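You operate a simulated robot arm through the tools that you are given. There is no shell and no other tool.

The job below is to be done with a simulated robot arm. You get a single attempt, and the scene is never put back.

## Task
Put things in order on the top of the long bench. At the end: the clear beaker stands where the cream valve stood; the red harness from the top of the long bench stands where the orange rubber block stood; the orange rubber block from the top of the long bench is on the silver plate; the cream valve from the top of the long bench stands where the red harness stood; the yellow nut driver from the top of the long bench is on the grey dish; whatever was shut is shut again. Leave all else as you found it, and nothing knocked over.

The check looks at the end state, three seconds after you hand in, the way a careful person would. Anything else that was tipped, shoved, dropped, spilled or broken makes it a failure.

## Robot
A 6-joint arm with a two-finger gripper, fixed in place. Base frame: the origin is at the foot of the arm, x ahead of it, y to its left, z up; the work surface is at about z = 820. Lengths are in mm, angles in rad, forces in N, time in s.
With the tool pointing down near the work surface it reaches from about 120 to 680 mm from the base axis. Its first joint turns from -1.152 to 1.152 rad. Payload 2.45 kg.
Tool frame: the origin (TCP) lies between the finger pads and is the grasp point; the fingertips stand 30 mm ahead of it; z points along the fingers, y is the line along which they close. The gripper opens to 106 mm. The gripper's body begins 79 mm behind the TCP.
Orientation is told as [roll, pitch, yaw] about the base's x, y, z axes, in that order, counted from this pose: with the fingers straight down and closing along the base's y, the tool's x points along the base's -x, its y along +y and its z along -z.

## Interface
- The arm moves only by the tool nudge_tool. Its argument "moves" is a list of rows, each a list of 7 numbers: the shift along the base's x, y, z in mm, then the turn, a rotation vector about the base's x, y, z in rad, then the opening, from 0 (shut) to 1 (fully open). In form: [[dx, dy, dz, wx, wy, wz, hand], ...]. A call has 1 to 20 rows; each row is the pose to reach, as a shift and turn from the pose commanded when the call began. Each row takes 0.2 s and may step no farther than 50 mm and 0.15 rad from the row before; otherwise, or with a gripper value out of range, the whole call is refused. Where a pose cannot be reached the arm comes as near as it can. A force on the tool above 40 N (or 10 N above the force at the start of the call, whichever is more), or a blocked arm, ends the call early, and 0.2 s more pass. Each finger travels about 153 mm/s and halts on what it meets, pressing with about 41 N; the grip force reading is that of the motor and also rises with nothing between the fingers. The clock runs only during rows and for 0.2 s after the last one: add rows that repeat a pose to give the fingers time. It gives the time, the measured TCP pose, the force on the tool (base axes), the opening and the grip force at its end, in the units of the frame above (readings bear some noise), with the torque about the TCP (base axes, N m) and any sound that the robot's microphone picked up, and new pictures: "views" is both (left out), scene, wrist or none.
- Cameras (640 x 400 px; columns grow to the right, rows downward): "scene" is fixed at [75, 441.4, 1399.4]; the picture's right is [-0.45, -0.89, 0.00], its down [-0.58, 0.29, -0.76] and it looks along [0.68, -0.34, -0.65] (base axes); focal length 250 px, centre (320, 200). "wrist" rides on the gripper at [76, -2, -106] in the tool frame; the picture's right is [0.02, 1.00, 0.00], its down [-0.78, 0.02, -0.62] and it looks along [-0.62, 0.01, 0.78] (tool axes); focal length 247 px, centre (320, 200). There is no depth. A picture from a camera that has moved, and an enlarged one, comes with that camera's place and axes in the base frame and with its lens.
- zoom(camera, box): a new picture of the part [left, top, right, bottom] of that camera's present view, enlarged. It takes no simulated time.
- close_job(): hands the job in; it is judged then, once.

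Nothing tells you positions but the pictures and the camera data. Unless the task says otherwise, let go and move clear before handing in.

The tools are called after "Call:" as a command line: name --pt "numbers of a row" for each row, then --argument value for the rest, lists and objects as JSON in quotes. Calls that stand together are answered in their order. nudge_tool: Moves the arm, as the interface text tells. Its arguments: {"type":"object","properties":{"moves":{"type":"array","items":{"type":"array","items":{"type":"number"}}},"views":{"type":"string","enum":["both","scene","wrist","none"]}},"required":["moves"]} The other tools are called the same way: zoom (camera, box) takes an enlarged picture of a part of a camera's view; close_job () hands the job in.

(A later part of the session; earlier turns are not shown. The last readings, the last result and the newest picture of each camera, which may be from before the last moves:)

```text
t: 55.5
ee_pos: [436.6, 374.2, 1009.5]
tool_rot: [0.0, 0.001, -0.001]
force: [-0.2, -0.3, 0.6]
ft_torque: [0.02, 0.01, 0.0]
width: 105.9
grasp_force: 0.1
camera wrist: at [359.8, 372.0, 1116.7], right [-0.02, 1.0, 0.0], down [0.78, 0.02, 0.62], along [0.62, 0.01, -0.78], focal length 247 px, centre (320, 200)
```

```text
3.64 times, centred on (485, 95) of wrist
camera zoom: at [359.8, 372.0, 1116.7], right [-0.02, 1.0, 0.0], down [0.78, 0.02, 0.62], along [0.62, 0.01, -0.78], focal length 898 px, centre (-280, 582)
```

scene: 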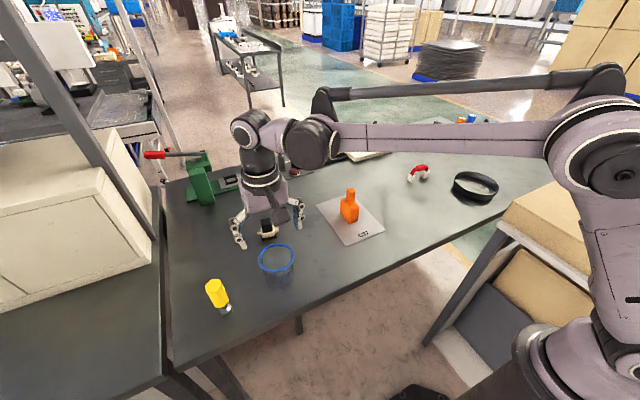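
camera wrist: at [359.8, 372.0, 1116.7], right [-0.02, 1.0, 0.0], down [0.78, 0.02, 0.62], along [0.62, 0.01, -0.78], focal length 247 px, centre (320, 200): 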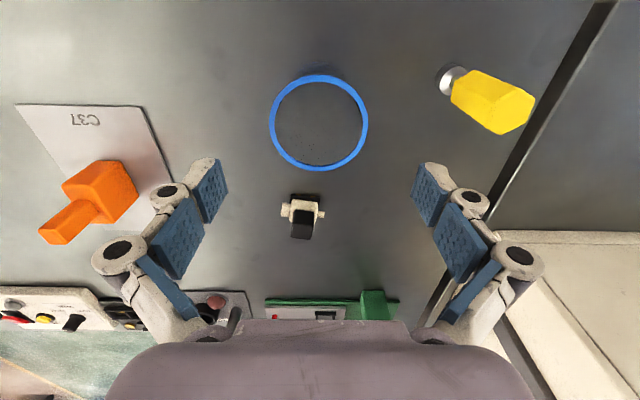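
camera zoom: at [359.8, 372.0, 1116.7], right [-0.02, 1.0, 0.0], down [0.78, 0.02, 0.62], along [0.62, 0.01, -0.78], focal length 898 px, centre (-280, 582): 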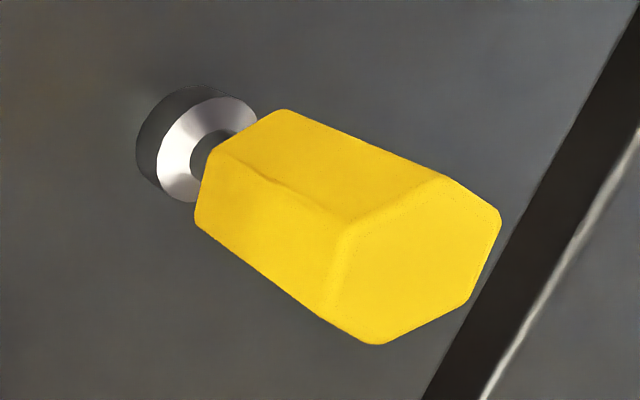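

The beaker's rim centre is (440.5, 372), OD ≈ 81, top z≈920. I'll descend with the hand fully open and check alignment just above the rim.

Call:
nudge_tool --pt "3.9 -2.2 -20 0 0 0 1" --pt "3.9 -2.2 -45 0 0 0 1" --pt "3.9 -2.2 -52 0 0 0 1" --pt "3.9 -2.2 -52 0 0 0 1" --views "wrist"

Call:
zoom --camera "scene" --box '[220, 190, 330, 300]'

```text
t: 56.5
ee_pos: [440.9, 369.2, 955.9]
tool_rot: [-0.001, 0.001, -0.001]
force: [-0.1, 0.4, -0.3]
ft_torque: [-0.03, 0.01, 0.0]
width: 105.9
grasp_force: 0.0
camera wrist: at [363.8, 369.0, 1064.1], right [-0.02, 1.0, 0.0], down [0.78, 0.02, 0.62], along [0.62, 0.01, -0.78], focal length 247 px, centre (320, 200)
```

wrist: 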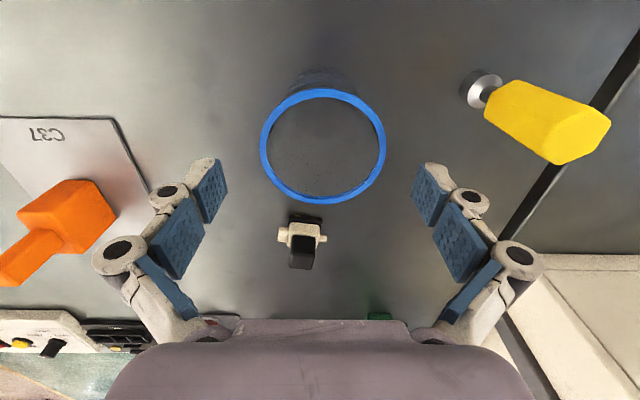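

```text
3.64 times, centred on (275, 245) of scene
camera zoom: at [75.0, 441.4, 1399.4], right [-0.45, -0.89, 0.0], down [-0.58, 0.29, -0.76], along [0.68, -0.34, -0.65], focal length 908 px, centre (484, 36)
```

zoom: 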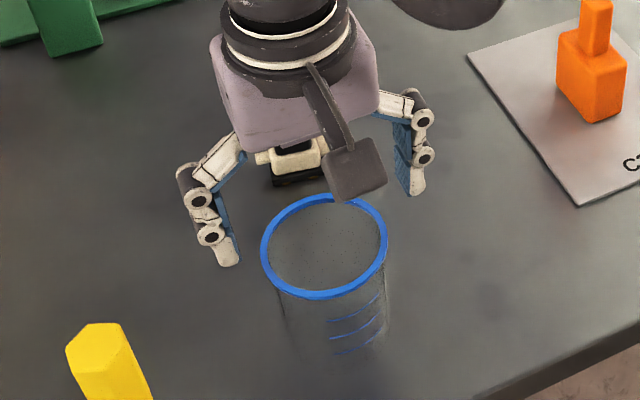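

Alignment is good. The upper finger links slant inward, so I'll grip at the rim level with the TCP at about 910.

Call:
nudge_tool --pt "0 1.5 -15 0 0 0 1" --pt "0 1.5 -30 0 0 0 1" --pt "0 1.5 -46 0 0 0 1" --pt "0 1.5 -46 0 0 0 1" --views "wrist"

Call:
zoom --camera "scene" --box '[230, 210, 320, 300]'

Call:
zoom --camera "wrist" --box '[180, 80, 460, 280]'

```text
t: 57.5
ee_pos: [439.1, 371.4, 911.9]
tool_rot: [-0.002, 0.002, 0.0]
force: [-0.6, -1.0, 0.7]
ft_torque: [0.03, 0.03, 0.04]
width: 106.3
grasp_force: 0.1
camera wrist: at [362.9, 370.8, 1019.4], right [-0.02, 1.0, 0.0], down [0.78, 0.02, 0.62], along [0.62, 0.01, -0.78], focal length 247 px, centre (320, 200)
```

wrist: 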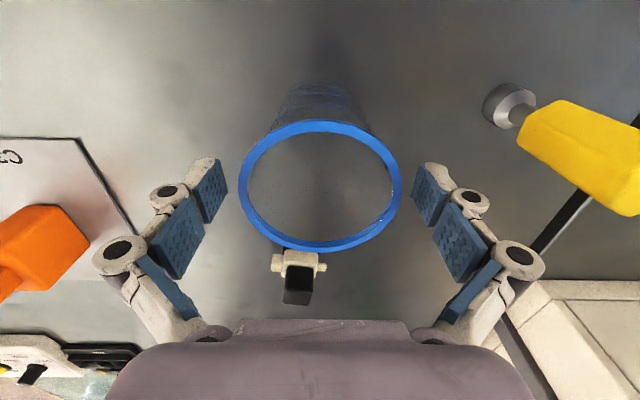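

```text
4.44 times, centred on (275, 255) of scene
camera zoom: at [75.0, 441.4, 1399.4], right [-0.45, -0.89, 0.0], down [-0.58, 0.29, -0.76], along [0.68, -0.34, -0.65], focal length 1109 px, centre (520, -44)
```

zoom: 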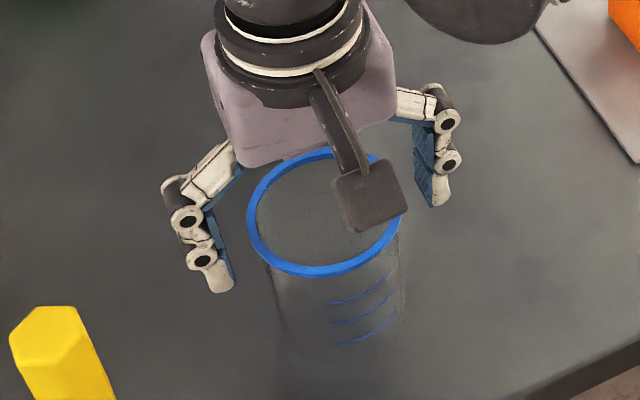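

```text
2.00 times, centred on (320, 180) of wrist
camera zoom: at [362.9, 370.8, 1019.4], right [-0.02, 1.0, 0.0], down [0.78, 0.02, 0.62], along [0.62, 0.01, -0.78], focal length 494 px, centre (320, 240)
```

zoom: 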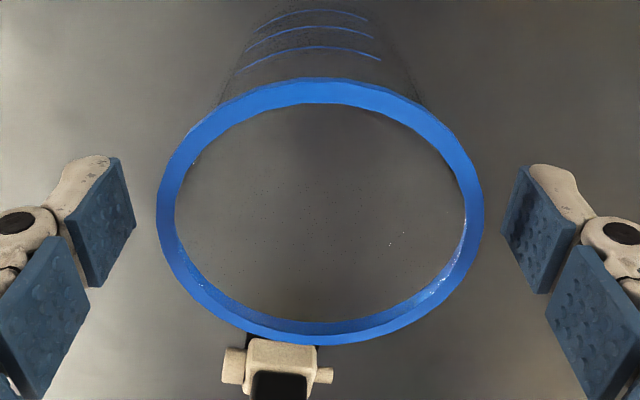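

The pads flank the rim symmetrically. I'll close gently.

Call:
nudge_tool --pt "1 0 0 0 0 0 0.9" --pt "1 0 0 0 0 0 0.82" --pt "1 0 0 0 0 0 0.76" --pt "1 0 0 0 0 0 0.7" --pt "1 0 0 0 0 0 0.7" --views "wrist"

Call:
zoom --camera "scene" --box '[230, 210, 320, 300]'

Call:
zoom --camera "wrist" --box '[180, 80, 460, 280]'

```text
t: 58.7
ee_pos: [441.3, 372.4, 910.5]
tool_rot: [0.001, 0.001, -0.002]
force: [-0.5, 0.5, 0.3]
ft_torque: [0.01, -0.02, -0.01]
width: 74.4
grasp_force: 0.1
camera wrist: at [364.8, 371.1, 1019.6], right [-0.02, 1.0, 0.0], down [0.78, 0.02, 0.62], along [0.62, 0.01, -0.78], focal length 247 px, centre (320, 200)
```

wrist: 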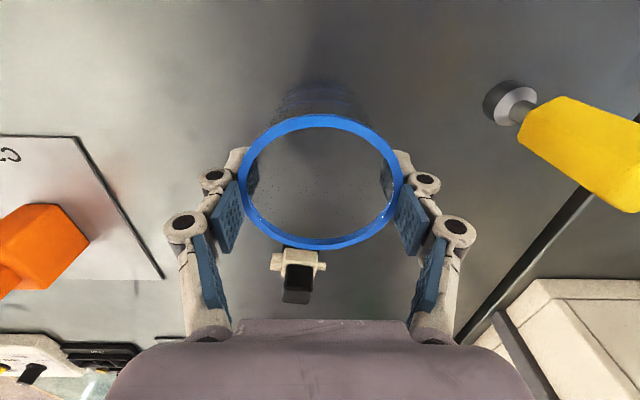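

```text
4.44 times, centred on (275, 255) of scene
camera zoom: at [75.0, 441.4, 1399.4], right [-0.45, -0.89, 0.0], down [-0.58, 0.29, -0.76], along [0.68, -0.34, -0.65], focal length 1109 px, centre (520, -44)
```

zoom: 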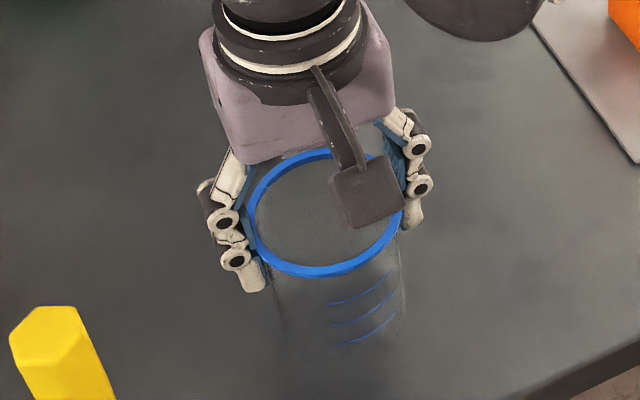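

```text
2.00 times, centred on (320, 180) of wrist
camera zoom: at [364.8, 371.1, 1019.6], right [-0.02, 1.0, 0.0], down [0.78, 0.02, 0.62], along [0.62, 0.01, -0.78], focal length 494 px, centre (320, 240)
```

zoom: 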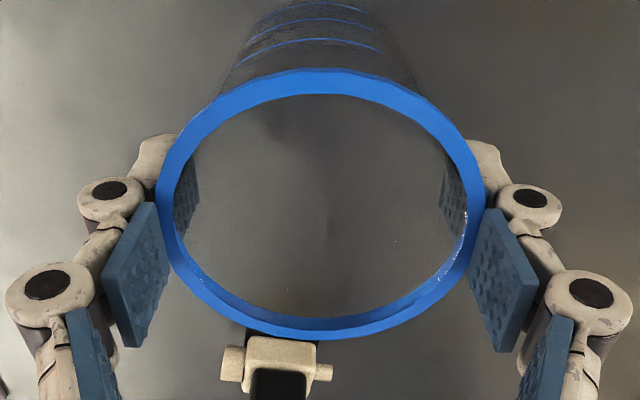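

The tips slip under the rim toward the glass body with no contact yet at 74 mm. I'll keep closing until the body is met.

Call:
nudge_tool --pt "0 0 0 0 0 0 0.67" --pt "0 0 0 0 0 0 0.64" --pt "0 0 0 0 0 0 0.61" --pt "0 0 0 0 0 0 0.61" --views "wrist"

Call:
zoom --camera "scene" --box '[230, 210, 320, 300]'

Call:
zoom --camera "wrist" --box '[180, 80, 460, 280]'

```text
t: 59.7
ee_pos: [442.1, 372.2, 911.8]
tool_rot: [0.0, 0.002, -0.001]
force: [0.9, -0.6, 9.2]
ft_torque: [0.03, 0.02, -0.04]
width: 73.0
grasp_force: 41.0
camera wrist: at [364.7, 371.1, 1019.8], right [-0.02, 1.0, 0.0], down [0.78, 0.02, 0.62], along [0.62, 0.01, -0.78], focal length 247 px, centre (320, 200)
```

wrist: 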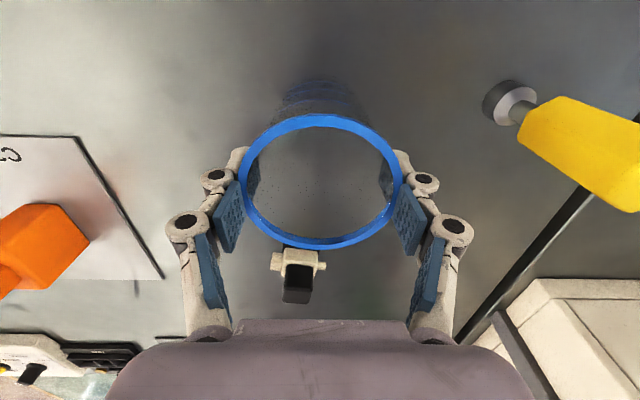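

```text
4.44 times, centred on (275, 255) of scene
camera zoom: at [74.9, 441.3, 1399.4], right [-0.45, -0.89, 0.0], down [-0.58, 0.29, -0.76], along [0.68, -0.34, -0.65], focal length 1109 px, centre (520, -44)
```

zoom: 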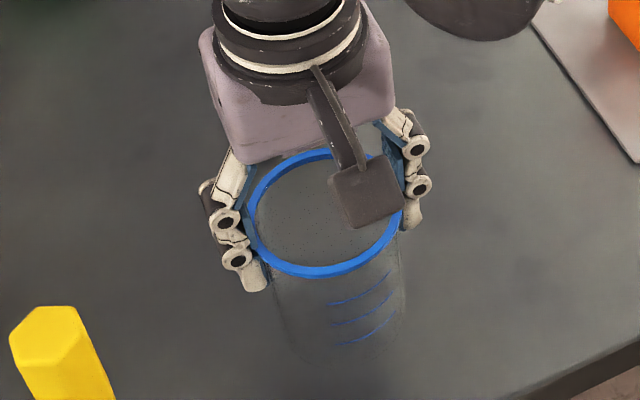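

```text
2.00 times, centred on (320, 180) of wrist
camera zoom: at [364.7, 371.1, 1019.8], right [-0.02, 1.0, 0.0], down [0.78, 0.02, 0.62], along [0.62, 0.01, -0.78], focal length 494 px, centre (320, 240)
```

zoom: 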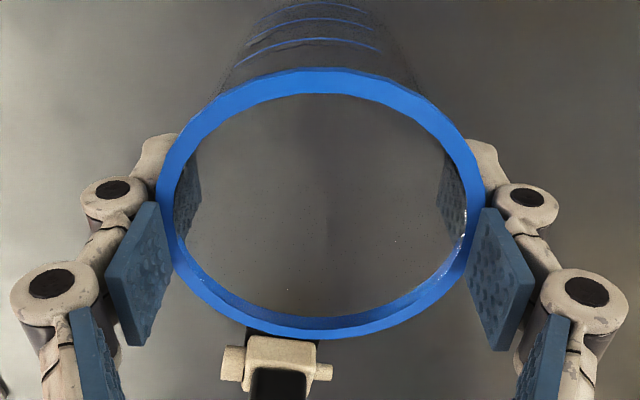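

The beaker is held at 73 mm on the body under the rim. I'll lift gently and check.

Call:
nudge_tool --pt "0 0 4 0 0 0 0.61" --pt "0 0 12 0 0 0 0.61" --pt "0 0 28 0 0 0 0.61" --pt "0 0 48 0 0 0 0.61" --pt "0 0 65 0 0 0 0.61" --pt "0 0 75 0 0 0 0.61" --pt "0 0 75 0 0 0 0.61"

Call:
zoom --camera "scene" --box '[220, 180, 320, 290]'

```text
t: 61.3
ee_pos: [441.2, 372.5, 985.5]
tool_rot: [-0.001, 0.004, -0.001]
force: [0.3, 0.0, -0.2]
ft_torque: [-0.01, -0.02, -0.01]
width: 73.1
grasp_force: 40.6
camera wrist: at [365.1, 371.3, 1093.8], right [-0.02, 1.0, 0.0], down [0.78, 0.02, 0.62], along [0.62, 0.01, -0.78], focal length 247 px, centre (320, 200)
```

scene: 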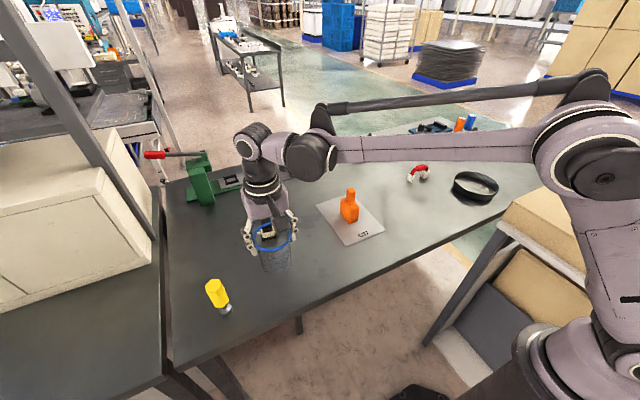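
wrist: 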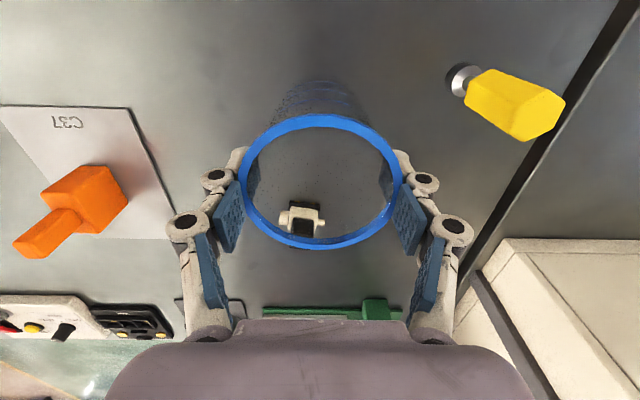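

```text
3.64 times, centred on (270, 235) of scene
camera zoom: at [75.0, 441.4, 1399.4], right [-0.45, -0.89, 0.0], down [-0.58, 0.29, -0.76], along [0.68, -0.34, -0.65], focal length 908 px, centre (502, 73)
```

zoom: 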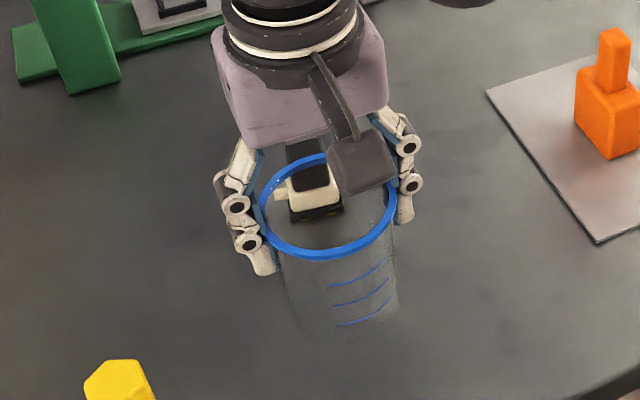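

The beaker is held upright. I'll carry it steadily to the valve's old spot.

Call:
nudge_tool --pt "0 -8 0 0 0 0 0.61" --pt "0 -24 0 0 0 0 0.61" --pt "0 -48 0 0 0 0 0.61" --pt "0 -76 0 0 0 0 0.61" --pt "0 -105 0 0 0 0 0.61" --pt "0 -135 0 0 0 0 0.61" --pt "0 -165 0 0 0 0 0.61" --pt "0 -195 0 0 0 0 0.61" --pt "0 -225 0 0 0 0 0.61" --pt "0 -255 0 0 0 0 0.61" --pt "0 -285 0 0 0 0 0.61" --pt "2 -315 0 0 0 0 0.61" --pt "4 -345 0 0 0 0 0.61" --pt "6 -375 0 0 0 0 0.61" --pt "9 -405 0 0 0 0 0.61" --pt "12 -435 0 0 0 0 0.61" --pt "15 -465 0 0 0 0 0.61" --pt "17 -495 0 0 0 0 0.61" --pt "18 -520 0 0 0 0 0.61" --pt "18.5 -533 0 0 0 0 0.61"

Call:
zoom --camera "scene" --box '[370, 130, 490, 240]'

```text
t: 65.5
ee_pos: [460.8, -161.2, 986.8]
tool_rot: [0.001, 0.003, 0.001]
force: [0.1, 0.2, -0.4]
ft_torque: [0.02, 0.0, 0.01]
width: 72.4
grasp_force: 40.9
camera wrist: at [383.6, -162.0, 1094.8], right [-0.02, 1.0, 0.0], down [0.78, 0.02, 0.62], along [0.62, 0.01, -0.78], focal length 247 px, centre (320, 200)
```

scene: 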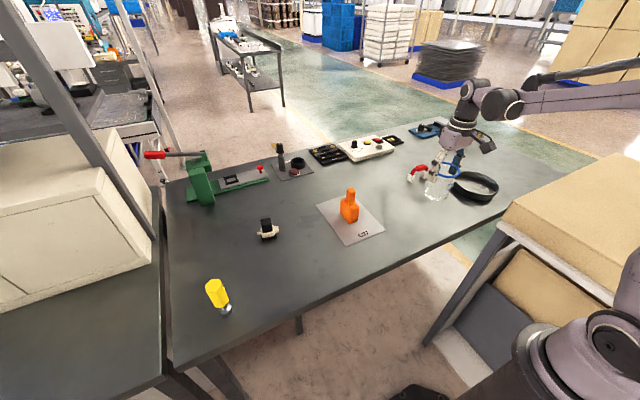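
wrist: 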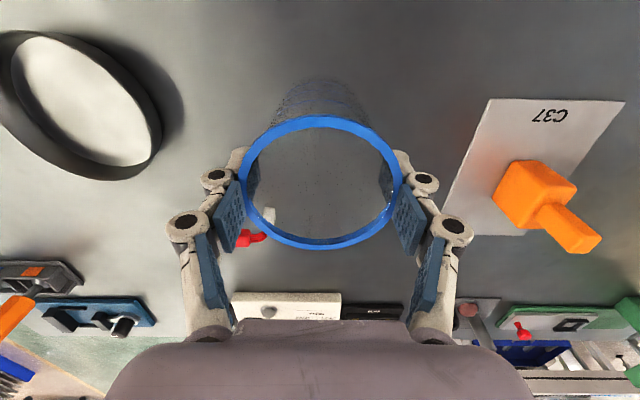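

```text
3.64 times, centred on (430, 185) of scene
camera zoom: at [75.0, 441.4, 1399.4], right [-0.45, -0.89, 0.0], down [-0.58, 0.29, -0.76], along [0.68, -0.34, -0.65], focal length 908 px, centre (-80, 254)
```

zoom: 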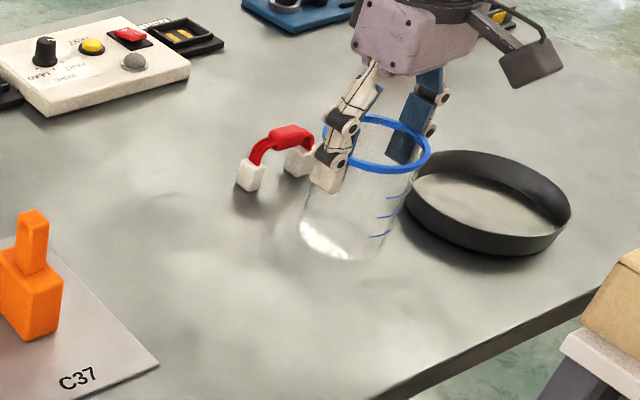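

Next I'll centre at (459.7, -168) and lower to just above the bench.

Call:
nudge_tool --pt "-1 -5 0 0 0 0 0.61" --pt "-1 -7 -20 0 0 0 0.61" --pt "-1 -7 -42 0 0 0 0.61" --pt "-1 -7 -60 0 0 0 0.61" --pt "-1 -7 -70 0 0 0 0.61" --pt "-1 -7 -70 0 0 0 0.61" --views "none"

Call:
nudge_tool --pt "0 0 -2 0 0 0 0.61" --pt "0 0 -2 0 0 0 0.61" --views "none"

Call:
nudge_tool --pt "0 0 -1.5 0 0 0 0.61" --pt "0 0 -1.5 0 0 0 0.61" --views "none"

```text
t: 66.9
ee_pos: [459.9, -166.1, 915.0]
tool_rot: [0.0, 0.002, -0.002]
force: [0.0, 0.2, -1.1]
ft_torque: [0.03, 0.03, 0.02]
width: 72.9
grasp_force: 41.5
```

```text
t: 67.5
ee_pos: [460.3, -167.7, 914.3]
tool_rot: [-0.001, 0.002, 0.0]
force: [-0.2, -1.2, -0.6]
ft_torque: [-0.01, -0.03, 0.0]
width: 72.7
grasp_force: 40.9
```

```text
t: 68.1
ee_pos: [459.3, -168.4, 913.8]
tool_rot: [0.001, 0.001, -0.001]
force: [0.2, 0.4, -0.5]
ft_torque: [0.0, -0.04, -0.01]
width: 72.9
grasp_force: 41.1
```

Call:
nudge_tool --pt "0 0 -1.2 0 0 0 0.61" --pt "0 0 -1.2 0 0 0 0.61" --views "none"

Call:
nudge_tool --pt "0 0 -1 0 0 0 0.61" --pt "0 0 -1 0 0 0 0.61" --views "none"

Call:
zoom --camera "scene" --box '[400, 150, 480, 230]'

```text
t: 68.7
ee_pos: [459.1, -168.1, 912.7]
tool_rot: [0.0, 0.003, 0.001]
force: [-1.3, -0.5, 7.5]
ft_torque: [-0.07, 0.08, 0.01]
width: 72.9
grasp_force: 41.0
```

```text
t: 69.3
ee_pos: [459.3, -167.3, 910.8]
tool_rot: [0.0, 0.003, -0.001]
force: [-0.9, -0.5, 24.1]
ft_torque: [-0.02, 0.03, -0.13]
width: 72.9
grasp_force: 41.1
```

```text
5.00 times, centred on (440, 190) of scene
camera zoom: at [74.6, 441.5, 1399.3], right [-0.45, -0.89, 0.0], down [-0.58, 0.29, -0.76], along [0.68, -0.34, -0.65], focal length 1248 px, centre (-280, 250)
```

zoom: 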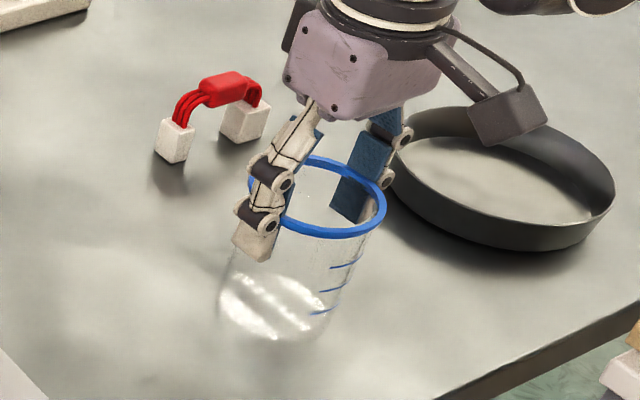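

Firm contact with the bench. I'll ease the preload slightly, open symmetrically, and rise.

Call:
nudge_tool --pt "0 0 0.8 0 0 0 0.61" --pt "0 0 0.8 0 0 0 0.72" --pt "0 0 0.8 0 0 0 0.8" --pt "0 0 0.8 0 0 0 0.9" --pt "0 0 0.8 0 0 0 1" --pt "0 0 0.8 0 0 0 1" --pt "0 0 12 0 0 0 1" --pt "0 0 35 0 0 0 1" --pt "0 0 70 0 0 0 1" --pt "0 0 100 0 0 0 1" --pt "0 0 100 0 0 0 1"

Call:
zoom --camera "scene" --box '[400, 150, 480, 230]'

Call:
zoom --camera "wrist" --box '[200, 40, 440, 200]'

```text
t: 71.7
ee_pos: [458.7, -166.4, 1011.0]
tool_rot: [-0.001, 0.003, 0.001]
force: [0.1, -0.3, 0.1]
ft_torque: [0.02, -0.02, 0.01]
width: 106.1
grasp_force: 0.0
camera wrist: at [381.9, -167.7, 1118.8], right [-0.02, 1.0, 0.0], down [0.78, 0.02, 0.62], along [0.62, 0.01, -0.78], focal length 247 px, centre (320, 200)
```

scene: 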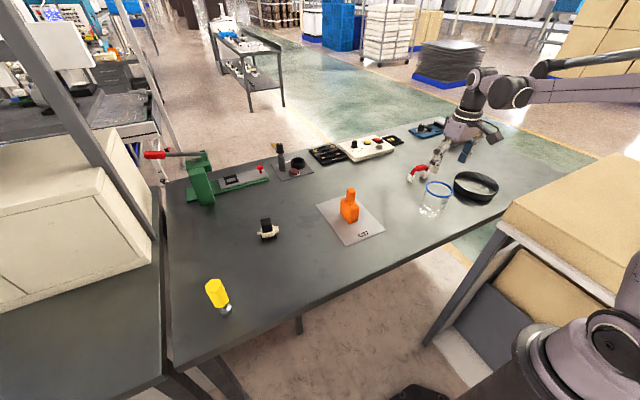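
wrist: 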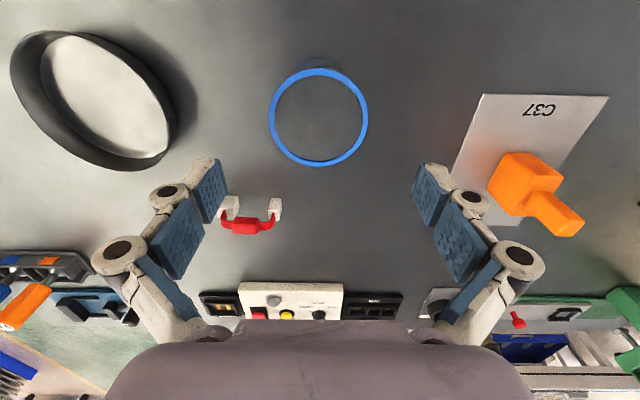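

```text
5.00 times, centred on (440, 190) of scene
camera zoom: at [75.0, 441.4, 1399.4], right [-0.45, -0.89, 0.0], down [-0.58, 0.29, -0.76], along [0.68, -0.34, -0.65], focal length 1248 px, centre (-280, 250)
```

zoom: 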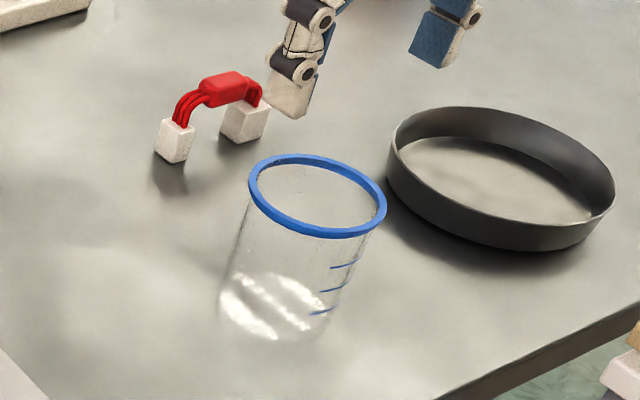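

```text
2.50 times, centred on (320, 120) of wrist
camera zoom: at [381.9, -167.7, 1118.8], right [-0.02, 1.0, 0.0], down [0.78, 0.02, 0.62], along [0.62, 0.01, -0.78], focal length 617 px, centre (320, 400)
```

zoom: 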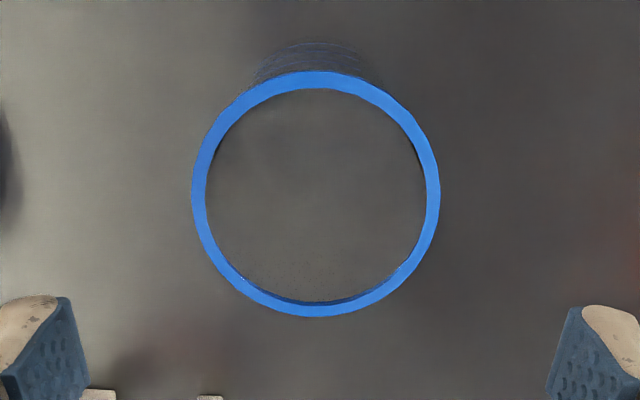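

The beaker stands at the valve's old spot. I'll measure the dish from here, then go to the nut driver.

Call:
zoom --camera "wrist" --box '[0, 20, 200, 180]'

```text
2.50 times, centred on (100, 100) of wrist
camera zoom: at [381.9, -167.7, 1118.8], right [-0.02, 1.0, 0.0], down [0.78, 0.02, 0.62], along [0.62, 0.01, -0.78], focal length 617 px, centre (870, 450)
```

zoom: 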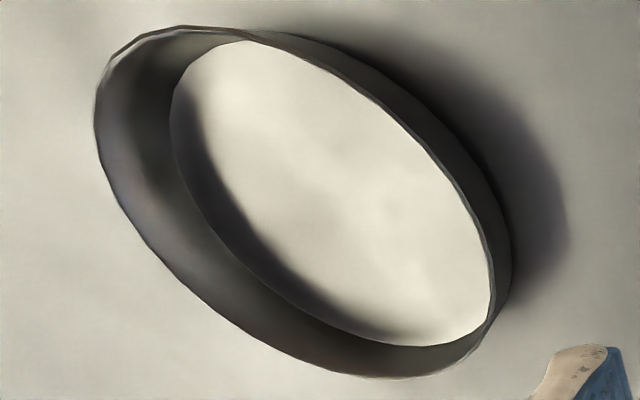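

The dish's centre is about (480, -411), inner radius ≈72. The nut driver is at (419.5, 513) with its top at z≈934, handle about 30 across flats with a flat normal 0.11 rad off y. I'll travel to above it.

Call:
nudge_tool --pt "0 25 0 0 0 0 1" --pt "0 60 0 0 0 0 1" --pt "0 98 0 0 0 0 1" --pt "0 136 0 0 0 0 1" --pt "0 174 0 0 0 0 1" --pt "-3 212 0 0 0 0 1" --pt "-6 250 0 0 0 0 1" --pt "-10 288 0 0 0 0 1" --pt "-14 326 0 0 0 0 1" --pt "-18 364 0 0 0 0 1" --pt "-23 402 0 0 0 0 1" --pt "-28 440 0 0 0 0 1" --pt "-33 478 0 0 0 0 1" --pt "-38 516 0 0 0 0 1" --pt "-44 554 0 0 0 0.05 1" --pt "-50 592 0 0 0 0.11 1" --pt "-55 630 0 0 0 0.11 1" --pt "-58 648 0 0 0 0.11 0.8" --pt "-58 648 0 0 0 0.11 0.8"

Call:
zoom --camera "wrist" --box '[260, 60, 420, 200]'

```text
t: 75.7
ee_pos: [399.5, 479.8, 1009.6]
tool_rot: [-0.001, 0.002, 0.109]
force: [-0.5, 0.2, 0.5]
ft_torque: [0.01, 0.03, 0.0]
width: 84.8
grasp_force: 0.0
camera wrist: at [324.2, 470.0, 1117.0], right [-0.13, 0.99, 0.0], down [0.78, 0.1, 0.62], along [0.61, 0.08, -0.78], focal length 247 px, centre (320, 200)
```

scene: 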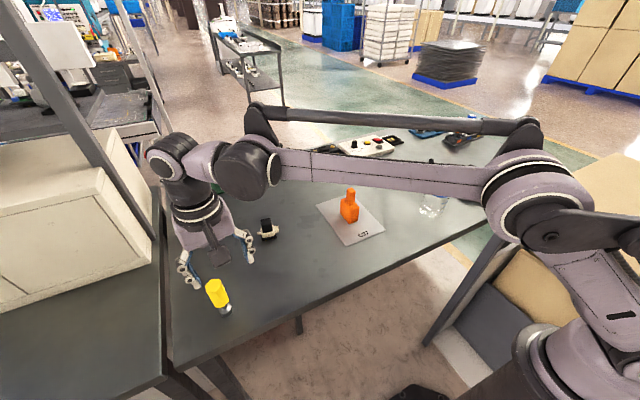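
wrist: 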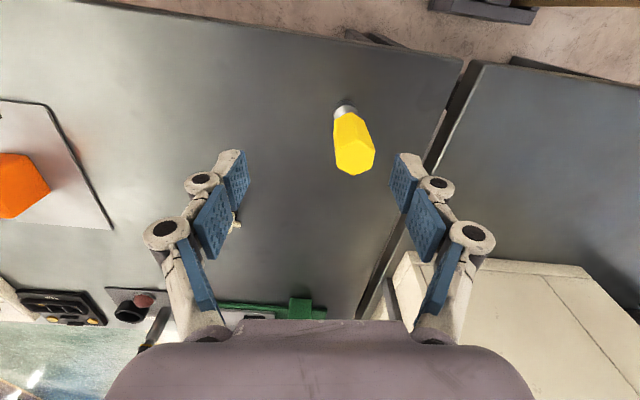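

```text
2.86 times, centred on (340, 130) of wrist
camera zoom: at [324.2, 470.0, 1117.0], right [-0.13, 0.99, 0.0], down [0.78, 0.1, 0.62], along [0.61, 0.08, -0.78], focal length 706 px, centre (263, 400)
```

zoom: 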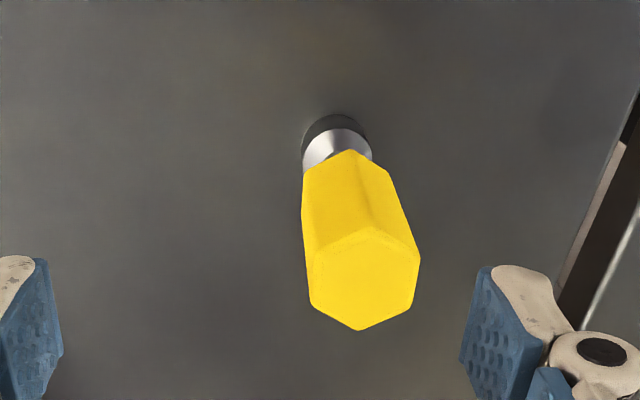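

The handle's flats line up with the hand. I'll move directly above it at z≈967 and verify.

Call:
nudge_tool --pt "8 14 -15 0 0 0 0.7" --pt "16 27 -32 0 0 0 0.6" --pt "19.5 32.7 -42 0 0 0 0.6" --pt "19.5 32.7 -42 0 0 0 0.6"

Call:
zoom --camera "wrist" --box '[220, 60, 420, 240]'

Call:
zoom --camera "scene" --box '[160, 200, 290, 330]'

```text
t: 76.7
ee_pos: [420.3, 511.7, 970.1]
tool_rot: [0.001, 0.003, 0.109]
force: [0.2, -0.4, 0.6]
ft_torque: [0.0, -0.02, -0.04]
width: 63.6
grasp_force: 0.2
camera wrist: at [344.3, 502.4, 1076.5], right [-0.13, 0.99, 0.0], down [0.78, 0.1, 0.62], along [0.61, 0.08, -0.78], focal length 247 px, centre (320, 200)
```

scene: 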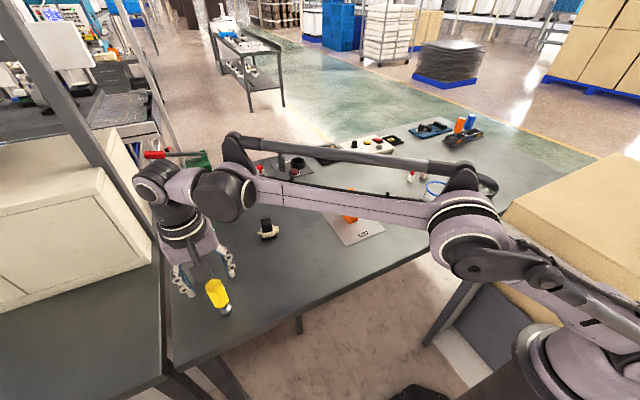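
wrist: 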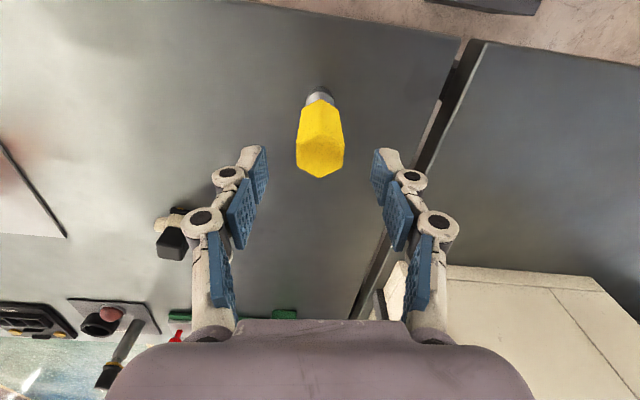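

```text
2.22 times, centred on (320, 150) of wrist
camera zoom: at [344.3, 502.4, 1076.5], right [-0.13, 0.99, 0.0], down [0.78, 0.1, 0.62], along [0.61, 0.08, -0.78], focal length 549 px, centre (320, 311)
```

zoom: 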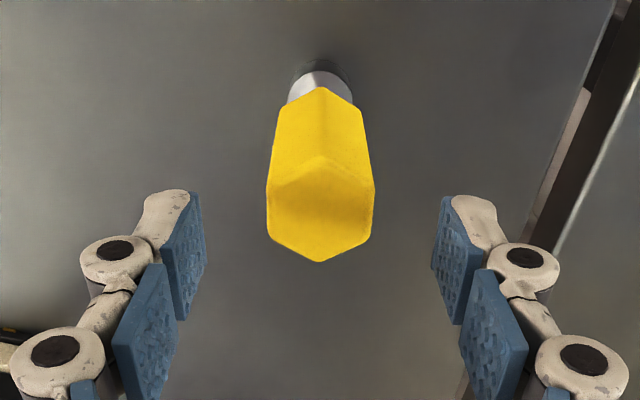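

```text
3.08 times, centred on (225, 265) of scene
camera zoom: at [75.0, 441.4, 1399.4], right [-0.45, -0.89, 0.0], down [-0.58, 0.29, -0.76], along [0.68, -0.34, -0.65], focal length 768 px, centre (612, 0)
```

zoom: 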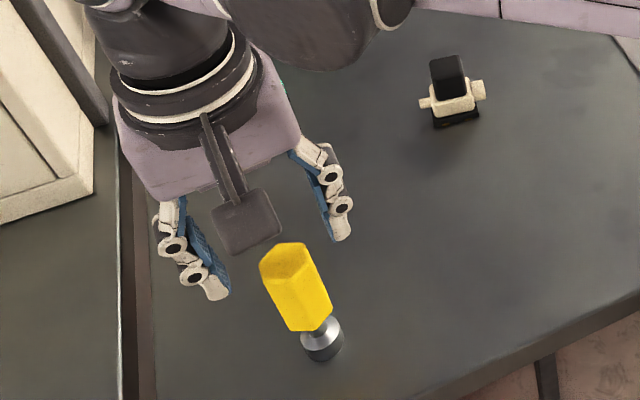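

Well centred. I'll descend to z≈893.

Call:
nudge_tool --pt "-0.5 0.5 -25 0 0 0 0.6" --pt "-0.5 0.5 -50 0 0 0 0.6" --pt "-0.5 0.5 -70 0 0 0 0.6" --pt "-0.5 0.5 -77 0 0 0 0.6" --pt "-0.5 0.5 -77 0 0 0 0.6"

Call:
zoom --camera "wrist" --box '[220, 60, 420, 240]'

Call:
zoom --camera "scene" --box '[160, 220, 270, 330]'

```text
t: 77.9
ee_pos: [419.3, 514.5, 890.8]
tool_rot: [0.001, 0.002, 0.109]
force: [1.0, 0.2, 0.0]
ft_torque: [-0.02, -0.01, -0.01]
width: 63.5
grasp_force: 0.1
camera wrist: at [344.0, 504.9, 999.4], right [-0.13, 0.99, 0.0], down [0.78, 0.1, 0.62], along [0.61, 0.08, -0.78], focal length 247 px, centre (320, 200)
```

scene: 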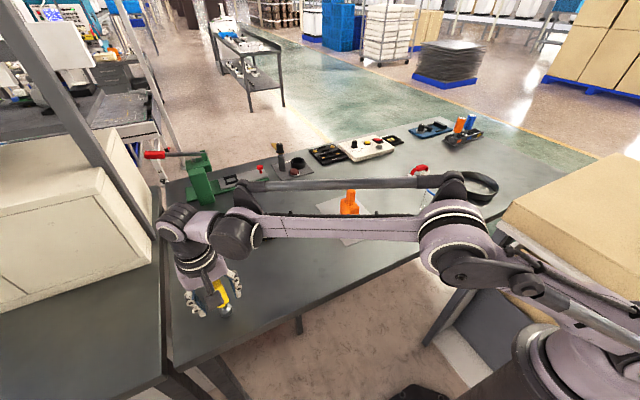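
wrist: 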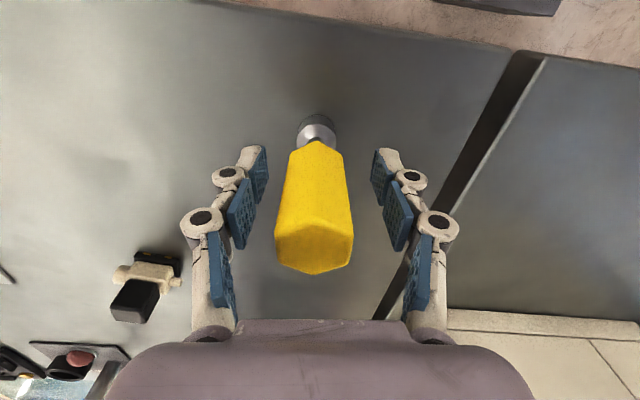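

```text
2.22 times, centred on (320, 150) of wrist
camera zoom: at [344.0, 504.9, 999.4], right [-0.13, 0.99, 0.0], down [0.78, 0.1, 0.62], along [0.61, 0.08, -0.78], focal length 549 px, centre (320, 311)
```

zoom: 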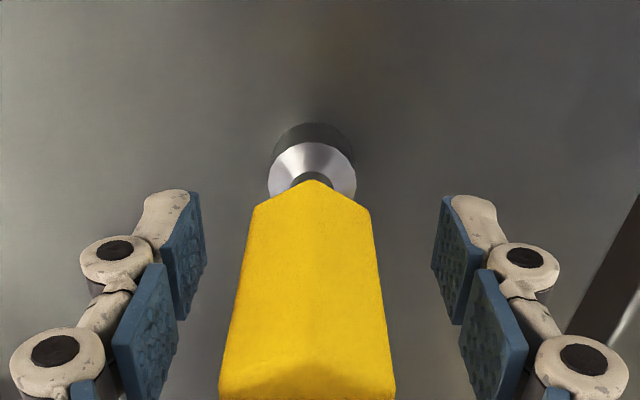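

```text
3.64 times, centred on (215, 275) of scene
camera zoom: at [75.0, 441.4, 1399.4], right [-0.45, -0.89, 0.0], down [-0.58, 0.29, -0.76], along [0.68, -0.34, -0.65], focal length 908 px, centre (702, -73)
```

zoom: 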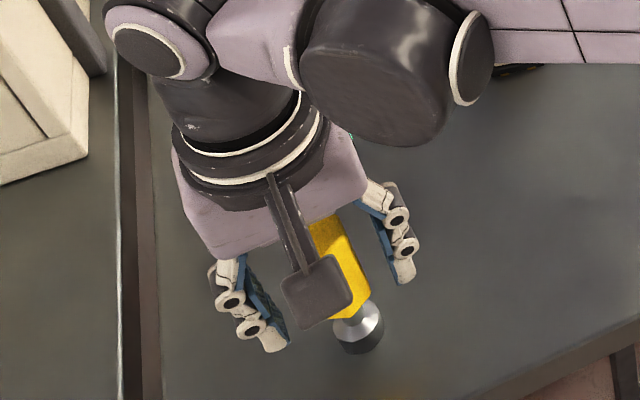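

A slight 2 mm offset: I'll correct y by -2, then close on the handle.

Call:
nudge_tool --pt "0 -2 1 0 0 0 0.5" --pt "0 -2 1 0 0 0 0.4" --pt "0 -2 1 0 0 0 0.3" --pt "0 -2 1 0 0 0 0.18" --pt "0 -2 1 0 0 0 0.18" --views "wrist"

Call:
zoom --camera "wrist" --box '[220, 60, 420, 240]'

Call:
zoom --camera "scene" --box '[160, 220, 270, 330]'

```text
t: 79.1
ee_pos: [420.2, 512.4, 892.8]
tool_rot: [0.001, 0.002, 0.109]
force: [0.0, 0.0, 0.9]
ft_torque: [-0.03, -0.02, -0.04]
width: 29.2
grasp_force: 40.9
camera wrist: at [344.5, 502.2, 1001.0], right [-0.13, 0.99, 0.0], down [0.78, 0.1, 0.62], along [0.62, 0.08, -0.78], focal length 247 px, centre (320, 200)
```

wrist: 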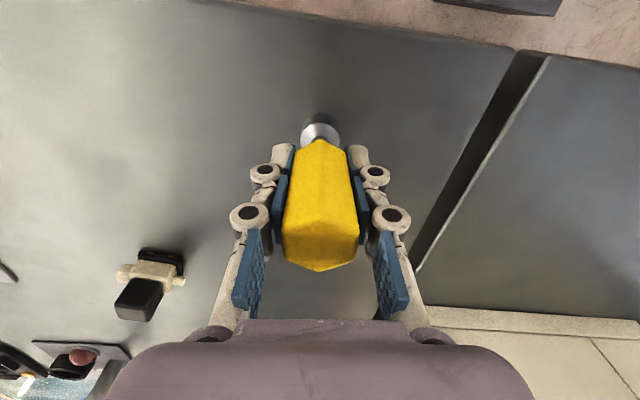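

```text
2.22 times, centred on (320, 150) of wrist
camera zoom: at [344.5, 502.2, 1001.0], right [-0.13, 0.99, 0.0], down [0.78, 0.1, 0.62], along [0.62, 0.08, -0.78], focal length 549 px, centre (320, 311)
```

zoom: 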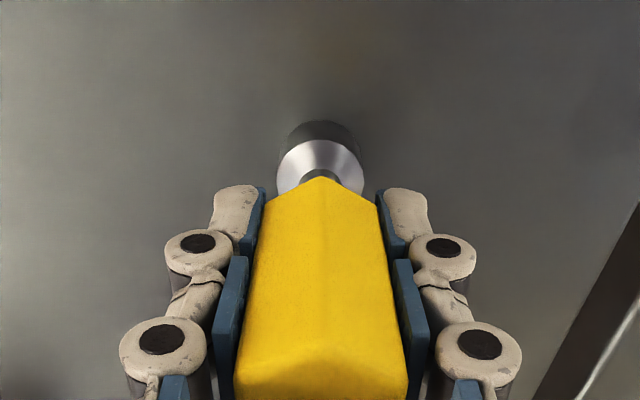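

```text
3.64 times, centred on (215, 275) of scene
camera zoom: at [75.0, 441.4, 1399.4], right [-0.45, -0.89, 0.0], down [-0.58, 0.29, -0.76], along [0.68, -0.34, -0.65], focal length 908 px, centre (702, -73)
```

zoom: 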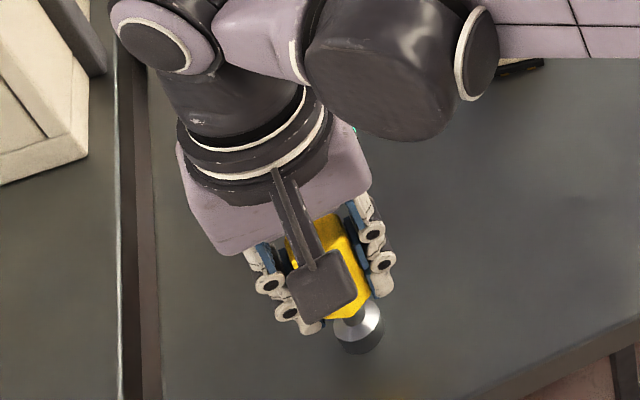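

Gripped at 29.2 mm on the flats. I'll lift it and move inward to travel height.

Call:
nudge_tool --pt "0 0 8 0 0 0 0.18" --pt "0 0 25 0 0 0 0.18" --pt "-3 -5 50 0 0 0 0.18" --pt "-8 -14 78 0 0 0 0.18" --pt "-15 -26 104 0 0 0 0.18" --pt "-22 -40 126 0 0 0 0.18" --pt "-24 -50 130 0 0 0 0.18" --pt "-24 -50 130 0 0 0 0.18"

Call:
zoom --camera "scene" --box '[160, 180, 290, 320]'

```text
t: 80.9
ee_pos: [397.0, 462.0, 1021.8]
tool_rot: [0.0, 0.002, 0.111]
force: [-0.5, -0.2, -1.7]
ft_torque: [0.02, 0.0, 0.03]
width: 28.7
grasp_force: 41.5
camera wrist: at [320.7, 452.3, 1130.0], right [-0.13, 0.99, 0.0], down [0.78, 0.1, 0.62], along [0.61, 0.08, -0.78], focal length 247 px, centre (320, 200)
```

scene: 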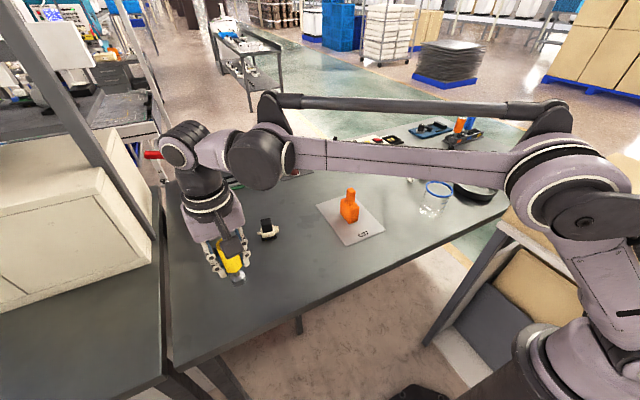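
wrist: 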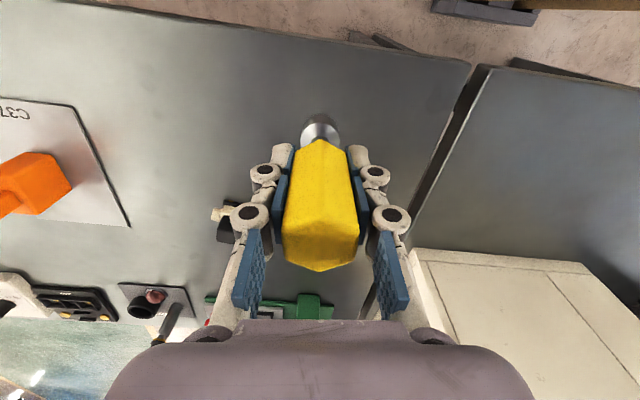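

```text
2.86 times, centred on (225, 250) of scene
camera zoom: at [75.0, 441.4, 1399.3], right [-0.45, -0.89, 0.0], down [-0.58, 0.29, -0.76], along [0.68, -0.34, -0.65], focal length 713 px, centre (591, 57)
```

zoom: 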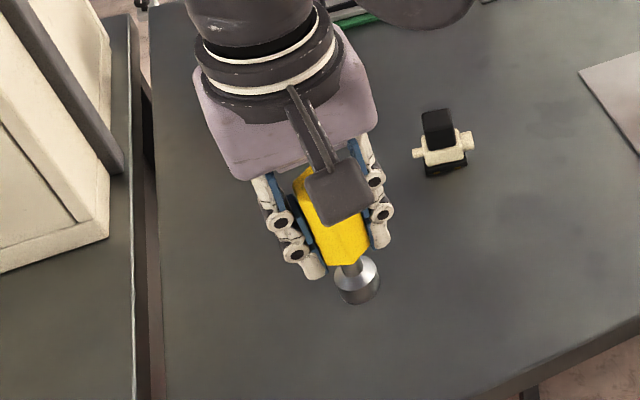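

Lifted and vertical (~1.7 N). I'll carry it across on an inner path that avoids the beaker.

Call:
nudge_tool --pt "0 -12 0 0 0 0 0.18" --pt "0 -34 2 0 0 0 0.18" --pt "0 -66 4 0 0 0 0.18" --pt "-1 -100 4 0 0 0 0.18" --pt "-2 -134 4 0 0 0 0.18" --pt "-3 -168 4 0 0 0 0.18" --pt "-4 -202 4 0 0 0 0.18" --pt "-6 -236 4 0 0 0 0.18" --pt "-8 -270 4 0 0 0 0.18" --pt "-10 -304 4 0 0 0 0.18" --pt "-12 -338 4 0 0 0 0.18" --pt "-14 -372 4 0 0 0 0.18" --pt "-16 -406 4 0 0 0 0.18" --pt "-18 -440 4 0 0 0 0.18" --pt "-20 -474 4 0 0 0 0.18" --pt "-22 -508 4 0 0 0 0.18" --pt "-22 -542 4 0 0 0 0.18" --pt "-22 -576 4 0 0 0 0.18" --pt "-22 -610 4 0 0 0 0.18" --pt "-22 -640 4 0 0 0 0.18" --views "scene"

Call:
nudge_tool --pt "0 -30 0 0 0 0 0.18" --pt "4 -62 0 0 0 0 0.18" --pt "15 -92 0 0 0 0 0.18" --pt "33 -120 0 0 0 0 0.18" --pt "54 -147 0 0 0 0 0.18" --pt "74 -174 0 0 0 0 0.18" --pt "90 -200 0 0 0 0 0.18" --pt "100 -220 0 0 0 0 0.18" --pt "103 -231 0 0 0 0 0.18" --pt "103 -231 0 0 0 0 0.18"

```text
t: 85.1
ee_pos: [374.9, -178.9, 1027.2]
tool_rot: [0.001, 0.002, 0.111]
force: [-0.3, 0.5, -1.3]
ft_torque: [-0.02, -0.02, 0.0]
width: 29.1
grasp_force: 41.3
```

scene: 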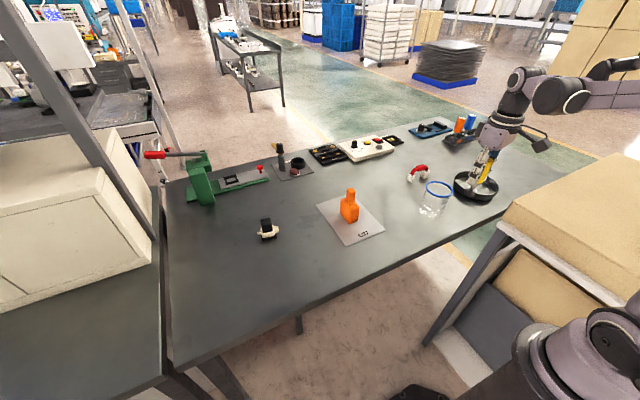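

```text
t: 87.3
ee_pos: [477.3, -410.6, 1025.4]
tool_rot: [0.001, 0.001, 0.111]
force: [-0.4, 0.5, -0.1]
ft_torque: [-0.02, -0.03, 0.01]
width: 29.3
grasp_force: 40.6
camera wrist: at [402.0, -419.9, 1133.5], right [-0.13, 0.99, 0.0], down [0.78, 0.1, 0.62], along [0.61, 0.08, -0.78], focal length 247 px, centre (320, 200)
```

scene: 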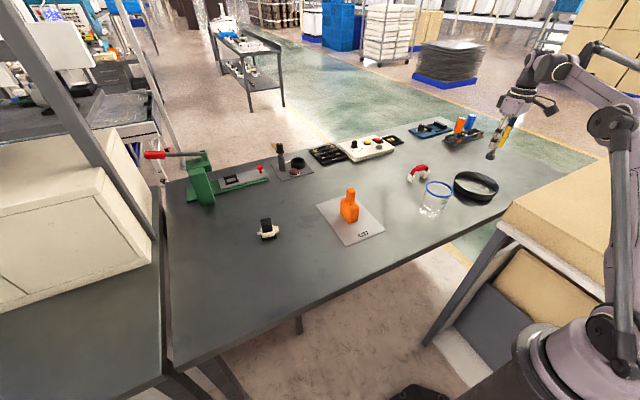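
wrist: 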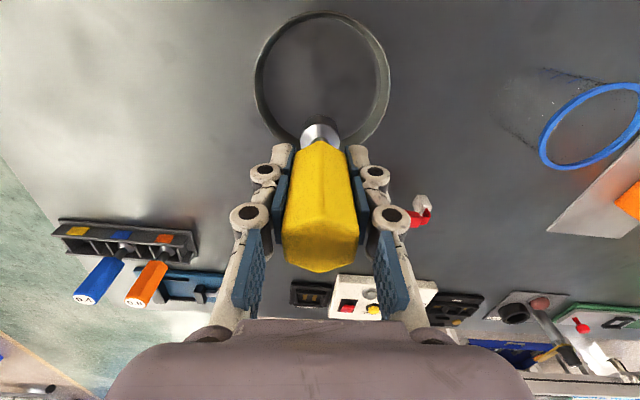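

Call:
zoom --camera "wrist" --box '[235, 0, 410, 160]'

Call:
zoom --camera "scene" --box '[430, 110, 550, 220]'

```text
2.50 times, centred on (322, 80) of wrist
camera zoom: at [402.0, -419.9, 1133.5], right [-0.13, 0.99, 0.0], down [0.78, 0.1, 0.62], along [0.61, 0.08, -0.78], focal length 617 px, centre (314, 500)
```

zoom: 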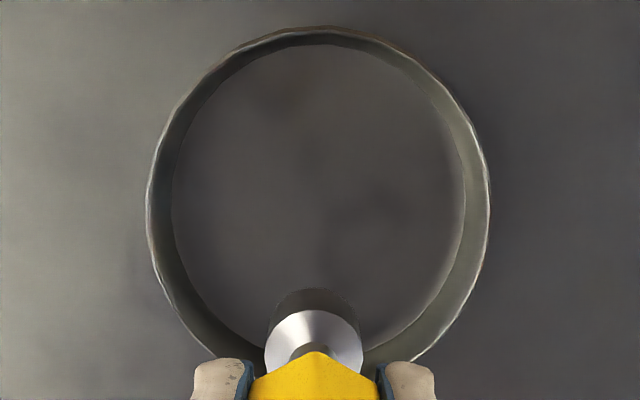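

```text
3.64 times, centred on (490, 165) of scene
camera zoom: at [75.1, 441.4, 1399.4], right [-0.45, -0.89, 0.0], down [-0.58, 0.29, -0.76], along [0.68, -0.34, -0.65], focal length 908 px, centre (-298, 327)
```

zoom: 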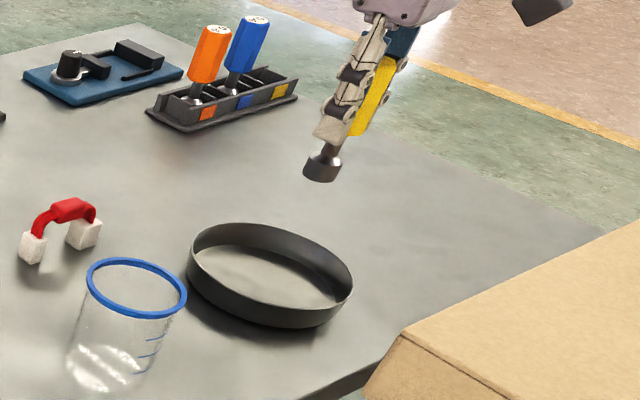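

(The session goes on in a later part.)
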